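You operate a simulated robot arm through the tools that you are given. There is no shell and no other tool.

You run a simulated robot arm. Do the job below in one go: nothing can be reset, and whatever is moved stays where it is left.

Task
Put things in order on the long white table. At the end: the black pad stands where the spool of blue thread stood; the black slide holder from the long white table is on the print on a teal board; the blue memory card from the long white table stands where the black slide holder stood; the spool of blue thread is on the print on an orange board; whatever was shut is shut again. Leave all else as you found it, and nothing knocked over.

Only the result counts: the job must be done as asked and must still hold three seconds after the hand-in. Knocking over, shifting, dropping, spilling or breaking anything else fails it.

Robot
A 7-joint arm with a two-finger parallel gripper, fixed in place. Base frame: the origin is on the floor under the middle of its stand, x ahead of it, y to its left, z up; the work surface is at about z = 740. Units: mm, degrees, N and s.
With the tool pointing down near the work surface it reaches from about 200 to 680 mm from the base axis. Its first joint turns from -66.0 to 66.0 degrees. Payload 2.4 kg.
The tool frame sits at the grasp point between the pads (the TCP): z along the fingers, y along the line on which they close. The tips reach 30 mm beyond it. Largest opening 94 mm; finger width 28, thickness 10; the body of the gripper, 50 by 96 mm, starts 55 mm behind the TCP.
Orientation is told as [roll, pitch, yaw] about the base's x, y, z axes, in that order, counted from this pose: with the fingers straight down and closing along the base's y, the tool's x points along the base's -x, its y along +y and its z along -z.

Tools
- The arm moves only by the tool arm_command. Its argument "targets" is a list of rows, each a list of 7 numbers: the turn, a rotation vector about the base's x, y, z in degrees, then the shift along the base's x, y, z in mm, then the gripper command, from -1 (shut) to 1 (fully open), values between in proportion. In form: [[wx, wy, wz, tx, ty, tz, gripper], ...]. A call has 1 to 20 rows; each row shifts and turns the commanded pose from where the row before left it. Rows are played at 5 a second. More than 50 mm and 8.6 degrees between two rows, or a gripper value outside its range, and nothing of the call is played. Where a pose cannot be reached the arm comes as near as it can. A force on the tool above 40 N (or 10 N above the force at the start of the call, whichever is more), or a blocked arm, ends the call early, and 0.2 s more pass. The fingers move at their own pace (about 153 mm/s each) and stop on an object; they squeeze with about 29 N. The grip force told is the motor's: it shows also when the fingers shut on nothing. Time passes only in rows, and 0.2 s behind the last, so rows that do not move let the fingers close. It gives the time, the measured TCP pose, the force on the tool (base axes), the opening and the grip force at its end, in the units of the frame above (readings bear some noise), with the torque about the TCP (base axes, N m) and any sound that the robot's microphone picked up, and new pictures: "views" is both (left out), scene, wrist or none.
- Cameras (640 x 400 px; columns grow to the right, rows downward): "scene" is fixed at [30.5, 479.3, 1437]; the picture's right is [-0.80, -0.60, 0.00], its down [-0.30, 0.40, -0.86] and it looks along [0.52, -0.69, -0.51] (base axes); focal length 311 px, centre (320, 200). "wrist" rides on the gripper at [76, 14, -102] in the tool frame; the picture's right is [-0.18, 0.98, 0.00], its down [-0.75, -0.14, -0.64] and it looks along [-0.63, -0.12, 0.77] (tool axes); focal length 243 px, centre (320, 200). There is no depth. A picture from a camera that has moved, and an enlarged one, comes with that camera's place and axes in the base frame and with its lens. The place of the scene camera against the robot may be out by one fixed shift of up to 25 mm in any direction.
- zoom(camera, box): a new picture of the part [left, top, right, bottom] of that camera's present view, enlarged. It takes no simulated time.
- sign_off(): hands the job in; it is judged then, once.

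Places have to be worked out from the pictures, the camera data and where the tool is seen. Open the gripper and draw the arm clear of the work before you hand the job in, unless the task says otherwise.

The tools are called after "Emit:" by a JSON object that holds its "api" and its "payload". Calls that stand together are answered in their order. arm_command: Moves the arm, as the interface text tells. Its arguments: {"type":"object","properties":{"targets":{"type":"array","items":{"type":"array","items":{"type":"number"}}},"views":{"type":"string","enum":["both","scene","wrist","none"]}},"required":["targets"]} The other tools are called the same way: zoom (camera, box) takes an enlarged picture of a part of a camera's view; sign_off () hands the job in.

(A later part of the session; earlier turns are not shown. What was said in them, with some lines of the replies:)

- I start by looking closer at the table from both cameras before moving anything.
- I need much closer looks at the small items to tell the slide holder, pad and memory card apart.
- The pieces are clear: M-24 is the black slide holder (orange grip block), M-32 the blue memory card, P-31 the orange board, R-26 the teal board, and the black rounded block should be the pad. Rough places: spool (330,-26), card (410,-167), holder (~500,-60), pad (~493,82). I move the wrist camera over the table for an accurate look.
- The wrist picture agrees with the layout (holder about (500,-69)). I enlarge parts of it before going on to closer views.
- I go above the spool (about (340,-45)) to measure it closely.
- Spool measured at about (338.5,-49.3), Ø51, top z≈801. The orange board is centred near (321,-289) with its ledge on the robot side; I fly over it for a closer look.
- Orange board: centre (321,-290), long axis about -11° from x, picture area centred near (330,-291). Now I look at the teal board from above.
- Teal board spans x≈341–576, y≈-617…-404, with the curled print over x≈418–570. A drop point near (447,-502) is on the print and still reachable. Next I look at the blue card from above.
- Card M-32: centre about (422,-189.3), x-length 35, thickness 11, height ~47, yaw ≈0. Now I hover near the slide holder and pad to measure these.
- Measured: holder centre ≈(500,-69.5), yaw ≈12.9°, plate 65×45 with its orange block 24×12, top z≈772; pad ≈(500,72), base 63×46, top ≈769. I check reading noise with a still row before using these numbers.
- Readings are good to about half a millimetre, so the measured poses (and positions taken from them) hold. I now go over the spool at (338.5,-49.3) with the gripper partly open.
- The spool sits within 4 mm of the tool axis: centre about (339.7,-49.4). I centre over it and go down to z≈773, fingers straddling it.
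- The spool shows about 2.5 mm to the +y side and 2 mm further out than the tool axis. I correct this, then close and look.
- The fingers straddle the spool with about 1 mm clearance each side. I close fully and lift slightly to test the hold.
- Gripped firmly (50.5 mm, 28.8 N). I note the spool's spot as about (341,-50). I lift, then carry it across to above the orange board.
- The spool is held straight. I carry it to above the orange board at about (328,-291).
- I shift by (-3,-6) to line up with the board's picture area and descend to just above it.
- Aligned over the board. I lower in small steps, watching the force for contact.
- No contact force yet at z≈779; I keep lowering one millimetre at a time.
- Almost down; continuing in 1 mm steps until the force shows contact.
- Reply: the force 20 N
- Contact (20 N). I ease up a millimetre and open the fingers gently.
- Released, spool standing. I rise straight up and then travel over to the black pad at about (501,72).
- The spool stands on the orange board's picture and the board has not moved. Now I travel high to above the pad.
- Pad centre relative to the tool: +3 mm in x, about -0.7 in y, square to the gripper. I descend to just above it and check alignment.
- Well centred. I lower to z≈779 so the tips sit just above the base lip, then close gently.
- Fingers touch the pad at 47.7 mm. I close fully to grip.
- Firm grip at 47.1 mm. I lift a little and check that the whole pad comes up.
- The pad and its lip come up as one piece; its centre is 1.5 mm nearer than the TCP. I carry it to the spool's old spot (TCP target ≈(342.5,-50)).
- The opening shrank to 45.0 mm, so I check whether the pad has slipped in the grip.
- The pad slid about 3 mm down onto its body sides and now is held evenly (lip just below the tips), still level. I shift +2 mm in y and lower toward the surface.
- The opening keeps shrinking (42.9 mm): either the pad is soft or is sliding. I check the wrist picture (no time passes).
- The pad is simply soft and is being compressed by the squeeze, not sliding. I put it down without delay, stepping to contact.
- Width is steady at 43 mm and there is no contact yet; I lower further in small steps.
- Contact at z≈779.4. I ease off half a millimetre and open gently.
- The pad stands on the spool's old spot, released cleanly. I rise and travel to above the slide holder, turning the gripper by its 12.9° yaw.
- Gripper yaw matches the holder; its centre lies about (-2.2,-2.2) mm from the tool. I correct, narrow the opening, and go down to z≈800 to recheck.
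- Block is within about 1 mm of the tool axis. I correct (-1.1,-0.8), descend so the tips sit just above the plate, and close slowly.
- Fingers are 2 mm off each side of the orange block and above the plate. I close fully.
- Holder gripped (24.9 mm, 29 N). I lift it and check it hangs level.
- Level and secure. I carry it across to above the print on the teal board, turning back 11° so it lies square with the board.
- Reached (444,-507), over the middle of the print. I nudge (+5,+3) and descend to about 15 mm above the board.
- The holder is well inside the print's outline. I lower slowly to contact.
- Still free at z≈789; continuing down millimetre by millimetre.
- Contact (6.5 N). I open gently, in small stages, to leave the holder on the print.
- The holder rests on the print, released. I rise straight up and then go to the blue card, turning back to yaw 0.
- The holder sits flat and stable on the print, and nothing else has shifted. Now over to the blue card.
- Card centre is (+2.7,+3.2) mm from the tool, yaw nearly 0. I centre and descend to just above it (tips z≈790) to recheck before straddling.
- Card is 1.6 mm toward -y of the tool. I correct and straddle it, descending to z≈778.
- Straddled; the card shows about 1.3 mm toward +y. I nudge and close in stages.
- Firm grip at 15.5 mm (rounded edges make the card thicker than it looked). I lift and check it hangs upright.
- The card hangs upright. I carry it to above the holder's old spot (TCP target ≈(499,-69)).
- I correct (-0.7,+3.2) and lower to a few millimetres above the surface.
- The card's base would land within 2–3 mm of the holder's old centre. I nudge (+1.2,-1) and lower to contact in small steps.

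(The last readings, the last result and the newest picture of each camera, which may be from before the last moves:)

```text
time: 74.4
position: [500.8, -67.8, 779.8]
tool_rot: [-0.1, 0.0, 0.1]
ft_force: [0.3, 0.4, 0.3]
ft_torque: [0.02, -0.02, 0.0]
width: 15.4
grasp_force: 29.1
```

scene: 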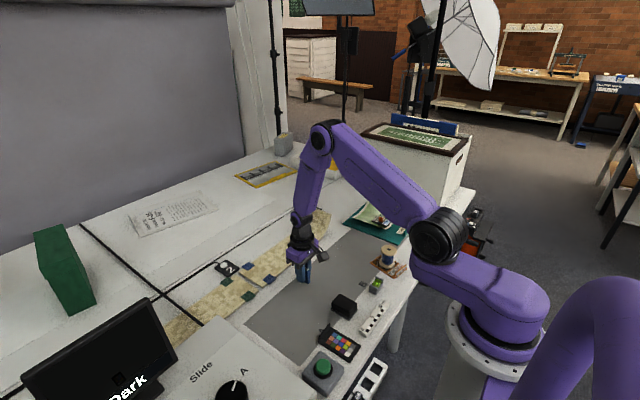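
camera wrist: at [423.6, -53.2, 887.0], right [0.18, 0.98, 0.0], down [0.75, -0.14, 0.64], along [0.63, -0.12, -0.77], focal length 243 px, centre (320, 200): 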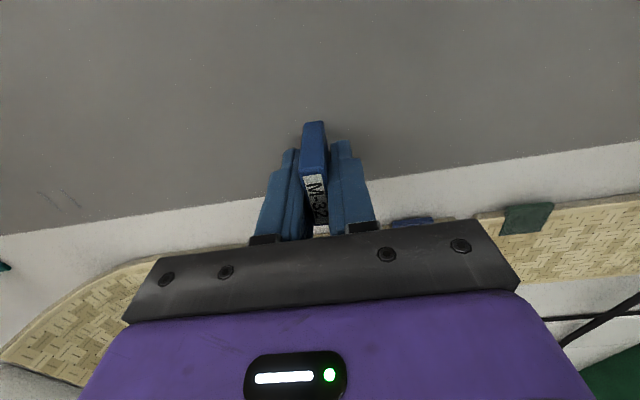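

Emit:
{"api": "arm_command", "payload": {"targets": [[0, 0, 0, 0, -0.5, -1, -1], [0, 0, 0, 0, 0, 0, -1]], "views": "none"}}

Emit:
{"api": "arm_command", "payload": {"targets": [[0, 0, 0, 0, 0, -1, -1], [0, 0, 0, 0, 0, 0, -1]], "views": "none"}}

Emit:
{"api": "zoom", "payload": {"camera": "scene", "box": [285, 265, 325, 290]}}

```text
time: 75.0
position: [500.4, -68.1, 777.9]
tool_rot: [0.0, 0.0, 0.1]
ft_force: [-0.1, 0.1, -0.2]
ft_torque: [-0.02, 0.0, 0.01]
width: 15.1
grasp_force: 29.5
```

```text
time: 75.6
position: [499.4, -68.0, 776.4]
tool_rot: [0.0, 0.0, 0.0]
ft_force: [0.0, 0.2, -0.9]
ft_torque: [0.0, -0.03, -0.01]
width: 15.5
grasp_force: 28.8
```

```text
16.00 times, centred on (305, 278) of scene
camera zoom: at [30.5, 479.3, 1437.0], right [-0.8, -0.6, 0.0], down [-0.3, 0.4, -0.86], along [0.52, -0.69, -0.51], focal length 4978 px, centre (560, -1040)
```

zoom: 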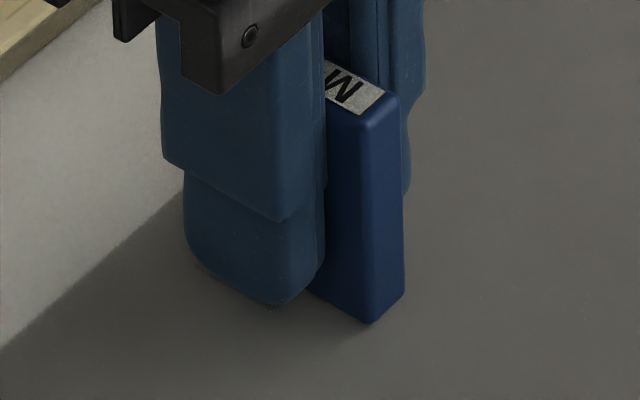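

Almost touching, within about 2 mm of the target spot. I go on down to contact.

Emit:
{"api": "arm_command", "payload": {"targets": [[0, 0, 0, 0, 0, -1, -1], [0, 0, 0, 0, 0, 0, -1]], "views": "none"}}

```text
time: 76.2
position: [499.0, -69.3, 776.0]
tool_rot: [0.1, 0.0, 0.0]
ft_force: [-0.5, 1.0, 2.3]
ft_torque: [0.01, 0.0, 0.01]
width: 15.3
grasp_force: 29.0
```

Emit:
{"api": "arm_command", "payload": {"targets": [[0, 0, 0, 0, 0, -0.5, -1], [0, 0, 0, 0, 0, 0, -1]], "views": "none"}}

```text
time: 76.8
position: [500.2, -68.8, 775.8]
tool_rot: [0.0, -0.1, -0.1]
ft_force: [-1.8, 0.3, 15.0]
ft_torque: [-0.04, 0.14, 0.02]
width: 15.3
grasp_force: 29.2
```

Contact confirmed (15 N). I ease off slightly and open in small stages so the card stays standing.

Emit:
{"api": "arm_command", "payload": {"targets": [[0, 0, 0, 0, 0, 0.4, -1], [0, 0, 0, 0, 0, 0, -0.66], [0, 0, 0, 0, 0, 0, -0.6], [0, 0, 0, 0, 0, 0, -0.5], [0, 0, 0, 0, 0, 0, -0.3], [0, 0, 0, 0, 0, 0, -0.1], [0, 0, 0, 0, 0, 0, -0.1]], "views": "both"}}

Emit:
{"api": "zoom", "payload": {"camera": "scene", "box": [285, 265, 325, 290]}}

Emit:
{"api": "zoom", "payload": {"camera": "wrist", "box": [240, 90, 400, 250]}}

```text
time: 78.4
position: [499.6, -68.9, 776.3]
tool_rot: [0.1, 0.0, 0.0]
ft_force: [0.1, 0.5, -0.3]
ft_torque: [-0.01, 0.02, 0.0]
width: 42.1
grasp_force: 0.0
camera wrist: at [423.7, -54.1, 879.9], right [0.18, 0.98, 0.0], down [0.75, -0.14, 0.64], along [0.63, -0.12, -0.77], focal length 243 px, centre (320, 200)
```

scene: 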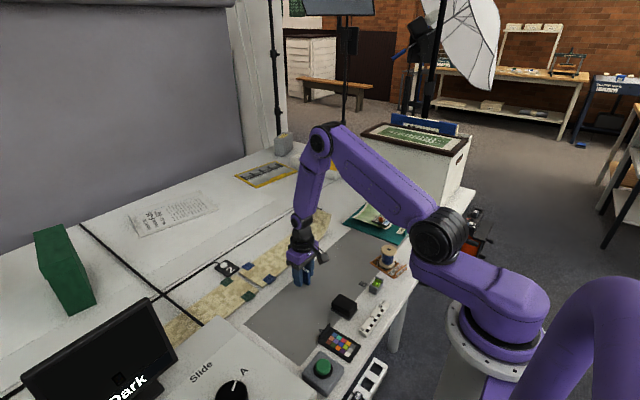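
wrist: 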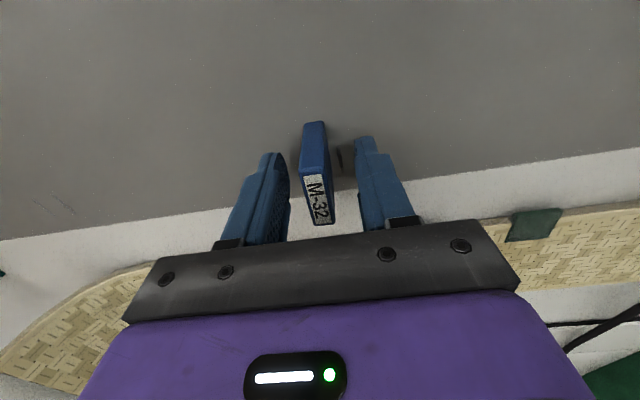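

```text
16.00 times, centred on (305, 278) of scene
camera zoom: at [30.5, 479.3, 1437.0], right [-0.8, -0.6, 0.0], down [-0.3, 0.4, -0.86], along [0.52, -0.69, -0.51], focal length 4978 px, centre (560, -1040)
```

zoom: 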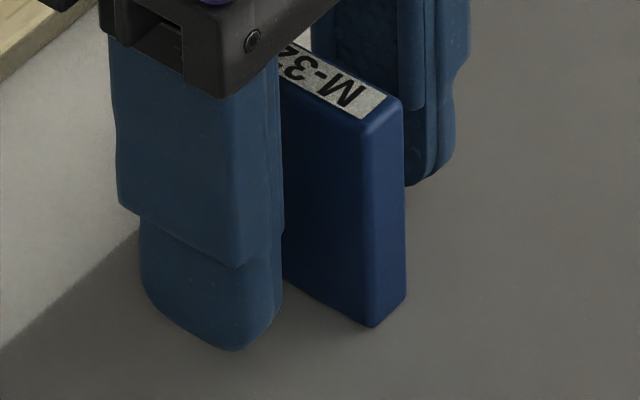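

```text
2.50 times, centred on (320, 170) of wrist
camera zoom: at [423.7, -54.1, 879.9], right [0.18, 0.98, 0.0], down [0.75, -0.14, 0.64], along [0.63, -0.12, -0.77], focal length 606 px, centre (320, 275)
```

zoom: 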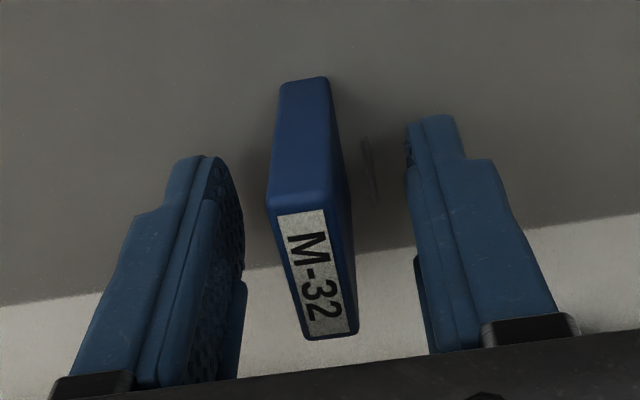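

The card stands upright by itself. I rise straight up slowly, clear of it, then take an overview.

Emit:
{"api": "arm_command", "payload": {"targets": [[0, 0, 0, 0, 0, 10, -0.1], [0, 0, 0, 0, 0, 25, -0.1], [0, 0, 0, 0, 0, 40, -0.1], [0, 0, 0, 0, 0, 45, 0.3], [0, 0, 0, 0, 0, 45, 1], [0, 0, 0, 0, 0, 45, 1], [0, 0, 0, 0, 0, 0, 1]], "views": "both"}}

Emit:
{"api": "zoom", "payload": {"camera": "scene", "box": [200, 190, 440, 340]}}

Emit:
{"api": "zoom", "payload": {"camera": "scene", "box": [285, 265, 325, 290]}}

Emit:
{"api": "zoom", "payload": {"camera": "wrist", "box": [200, 0, 440, 150]}}

```text
time: 80.0
position: [498.8, -74.3, 983.6]
tool_rot: [-0.1, 0.1, 0.0]
ft_force: [1.1, 0.5, -0.2]
ft_torque: [0.02, -0.01, -0.02]
width: 94.0
grasp_force: 0.1
camera wrist: at [423.8, -58.8, 1087.3], right [0.18, 0.98, 0.0], down [0.75, -0.14, 0.64], along [0.63, -0.12, -0.77], focal length 243 px, centre (320, 200)
```

scene: 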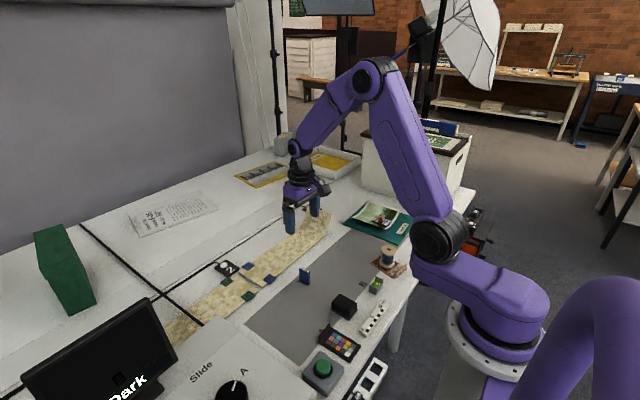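
wrist: 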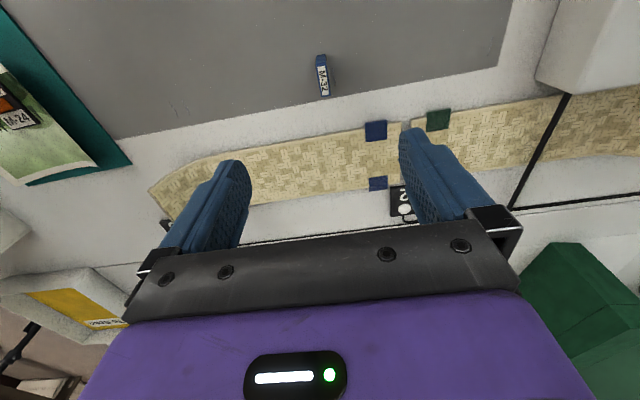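

```text
2.67 times, centred on (320, 265) of scene
camera zoom: at [30.5, 479.3, 1437.0], right [-0.8, -0.6, 0.0], down [-0.3, 0.4, -0.86], along [0.52, -0.69, -0.51], focal length 830 px, centre (320, 27)
```

zoom: 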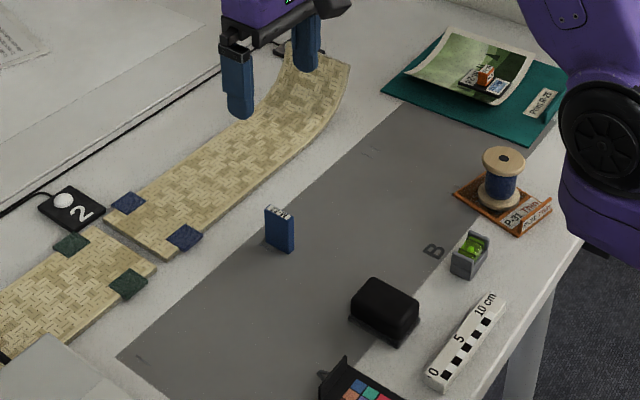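

```text
16.00 times, centred on (305, 278) of scene
camera zoom: at [30.5, 479.3, 1437.0], right [-0.8, -0.6, 0.0], down [-0.3, 0.4, -0.86], along [0.52, -0.69, -0.51], focal length 4978 px, centre (560, -1040)
```

zoom: 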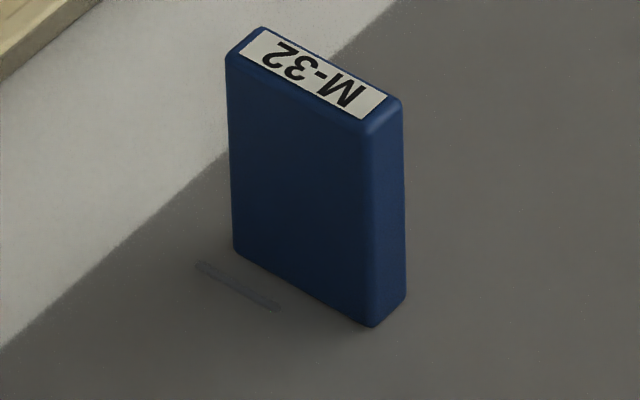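

```text
2.67 times, centred on (320, 75) of wrist
camera zoom: at [423.8, -58.8, 1087.3], right [0.18, 0.98, 0.0], down [0.75, -0.14, 0.64], along [0.63, -0.12, -0.77], focal length 647 px, centre (320, 533)
```

zoom: 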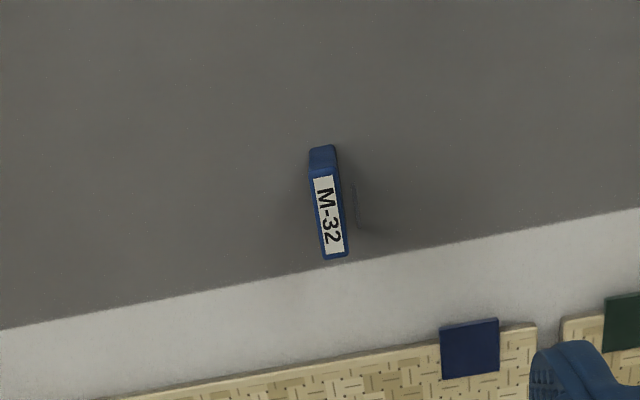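

All four pieces are in place: spool on the orange board, pad on the spool's spot (its base centre falls on the same scene pixel), holder on the print, card upright on the holder's spot. I draw the arm back to its starting pose and take a final look.

Emit:
{"api": "arm_command", "payload": {"targets": [[0, 0, 0, -17, -32, 20, 1], [0, 0, 0, -17, -32, 20, 1], [0, 0, 0, -17, -33, 20, 1], [0, 0, 0, -18, -33, 20, 1], [0, 0, 0, -18, -33, 22, 1], [0, 0, 0, 0, 0, 0, 1], [0, 0, 0, 0, 0, 0, 1]], "views": "both"}}

Emit:
{"api": "zoom", "payload": {"camera": "scene", "box": [200, 190, 440, 340]}}

Emit:
{"api": "zoom", "payload": {"camera": "scene", "box": [220, 110, 460, 250]}}

Emit:
{"api": "zoom", "payload": {"camera": "wrist", "box": [80, 0, 600, 230]}}

```text
time: 81.6
position: [413.8, -233.8, 1086.3]
tool_rot: [0.0, 0.0, 0.0]
ft_force: [0.1, -0.6, -0.4]
ft_torque: [0.02, 0.01, -0.03]
width: 94.0
grasp_force: 0.1
camera wrist: at [338.2, -219.0, 1189.7], right [0.18, 0.98, 0.0], down [0.75, -0.14, 0.64], along [0.63, -0.12, -0.77], focal length 243 px, centre (320, 200)
```

scene: 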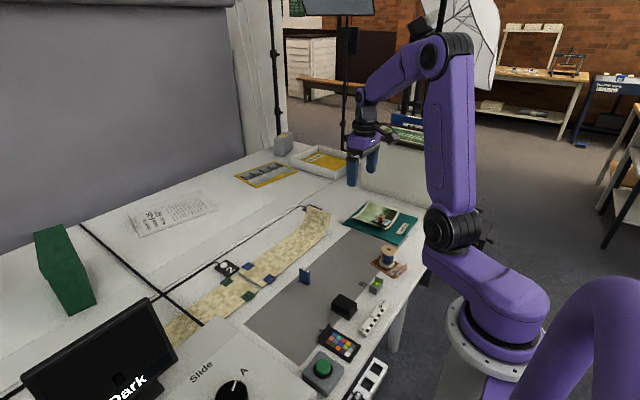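
wrist: 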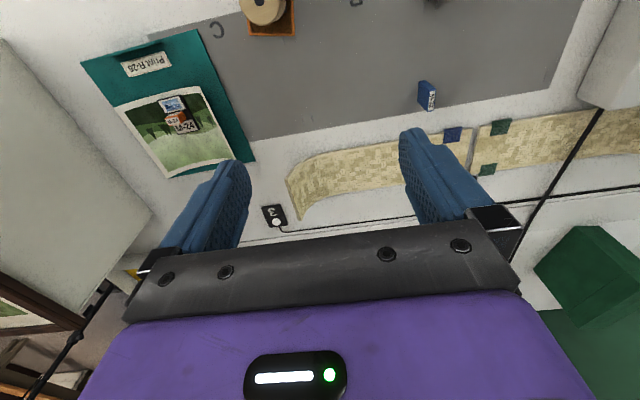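

```text
2.67 times, centred on (320, 265) of scene
camera zoom: at [30.5, 479.3, 1437.0], right [-0.8, -0.6, 0.0], down [-0.3, 0.4, -0.86], along [0.52, -0.69, -0.51], focal length 830 px, centre (320, 27)
```

zoom: 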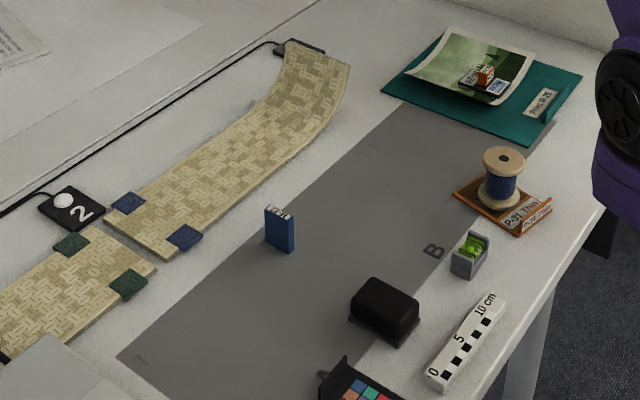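

```text
2.67 times, centred on (340, 180) of scene
camera zoom: at [30.5, 479.3, 1437.0], right [-0.8, -0.6, 0.0], down [-0.3, 0.4, -0.86], along [0.52, -0.69, -0.51], focal length 830 px, centre (267, 253)
```

zoom: 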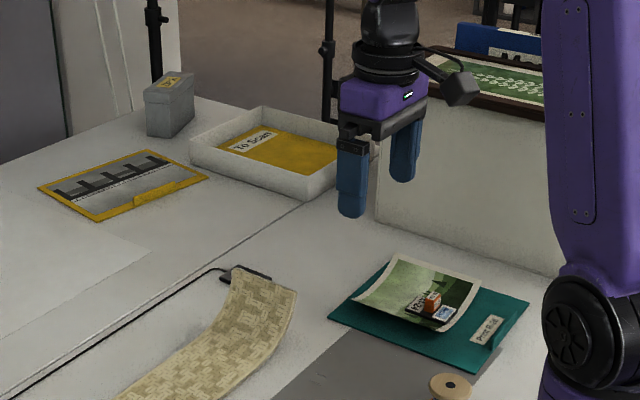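

```text
1.23 times, centred on (340, 115) of wrist
camera zoom: at [338.2, -219.0, 1189.7], right [0.18, 0.98, 0.0], down [0.75, -0.14, 0.64], along [0.63, -0.12, -0.77], focal length 299 px, centre (295, 305)
```

zoom: 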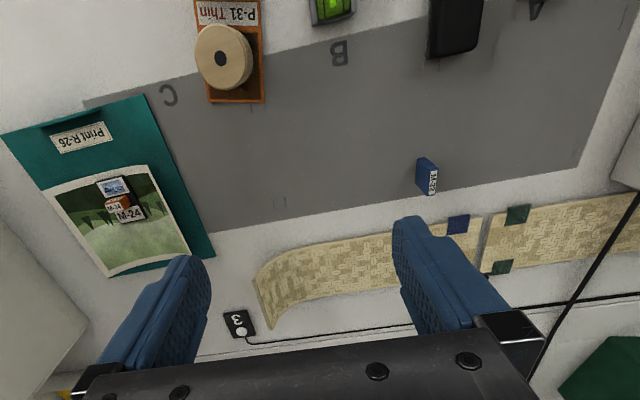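

The final pictures show every piece standing in its place, boards and other items unmoved, nothing open, gripper open and arm clear. I hand the job in.

Emit:
{"api": "sign_off", "payload": {}}

```text
The job is handed in.
```

The table is in order and the job is handed in. All four pieces are where you asked, going by the final pictures:

- **Black pad:** it stands where the spool of blue thread stood. The pad is soft and squeezed a few millimetres in the grip, but it was set down level.
- **Black slide holder (M-24):** it lies flat on the curled print on the teal board. It is nearer the robot-side edge than the middle, because the middle is at the limit of the arm's reach.
- **Blue memory card (M-32):** it stands upright where the slide holder stood, about 2–3 mm from the holder's old centre.
- **Spool of blue thread:** it stands on the picture area of the orange board (P-31).

I took the soft black block on the grey base to be the "black pad", not the small numbered wired blocks. I opened nothing, so nothing needed shutting. In the final pictures the other items look unmoved and nothing was knocked over. The gripper is open and the arm is back near its starting pose.
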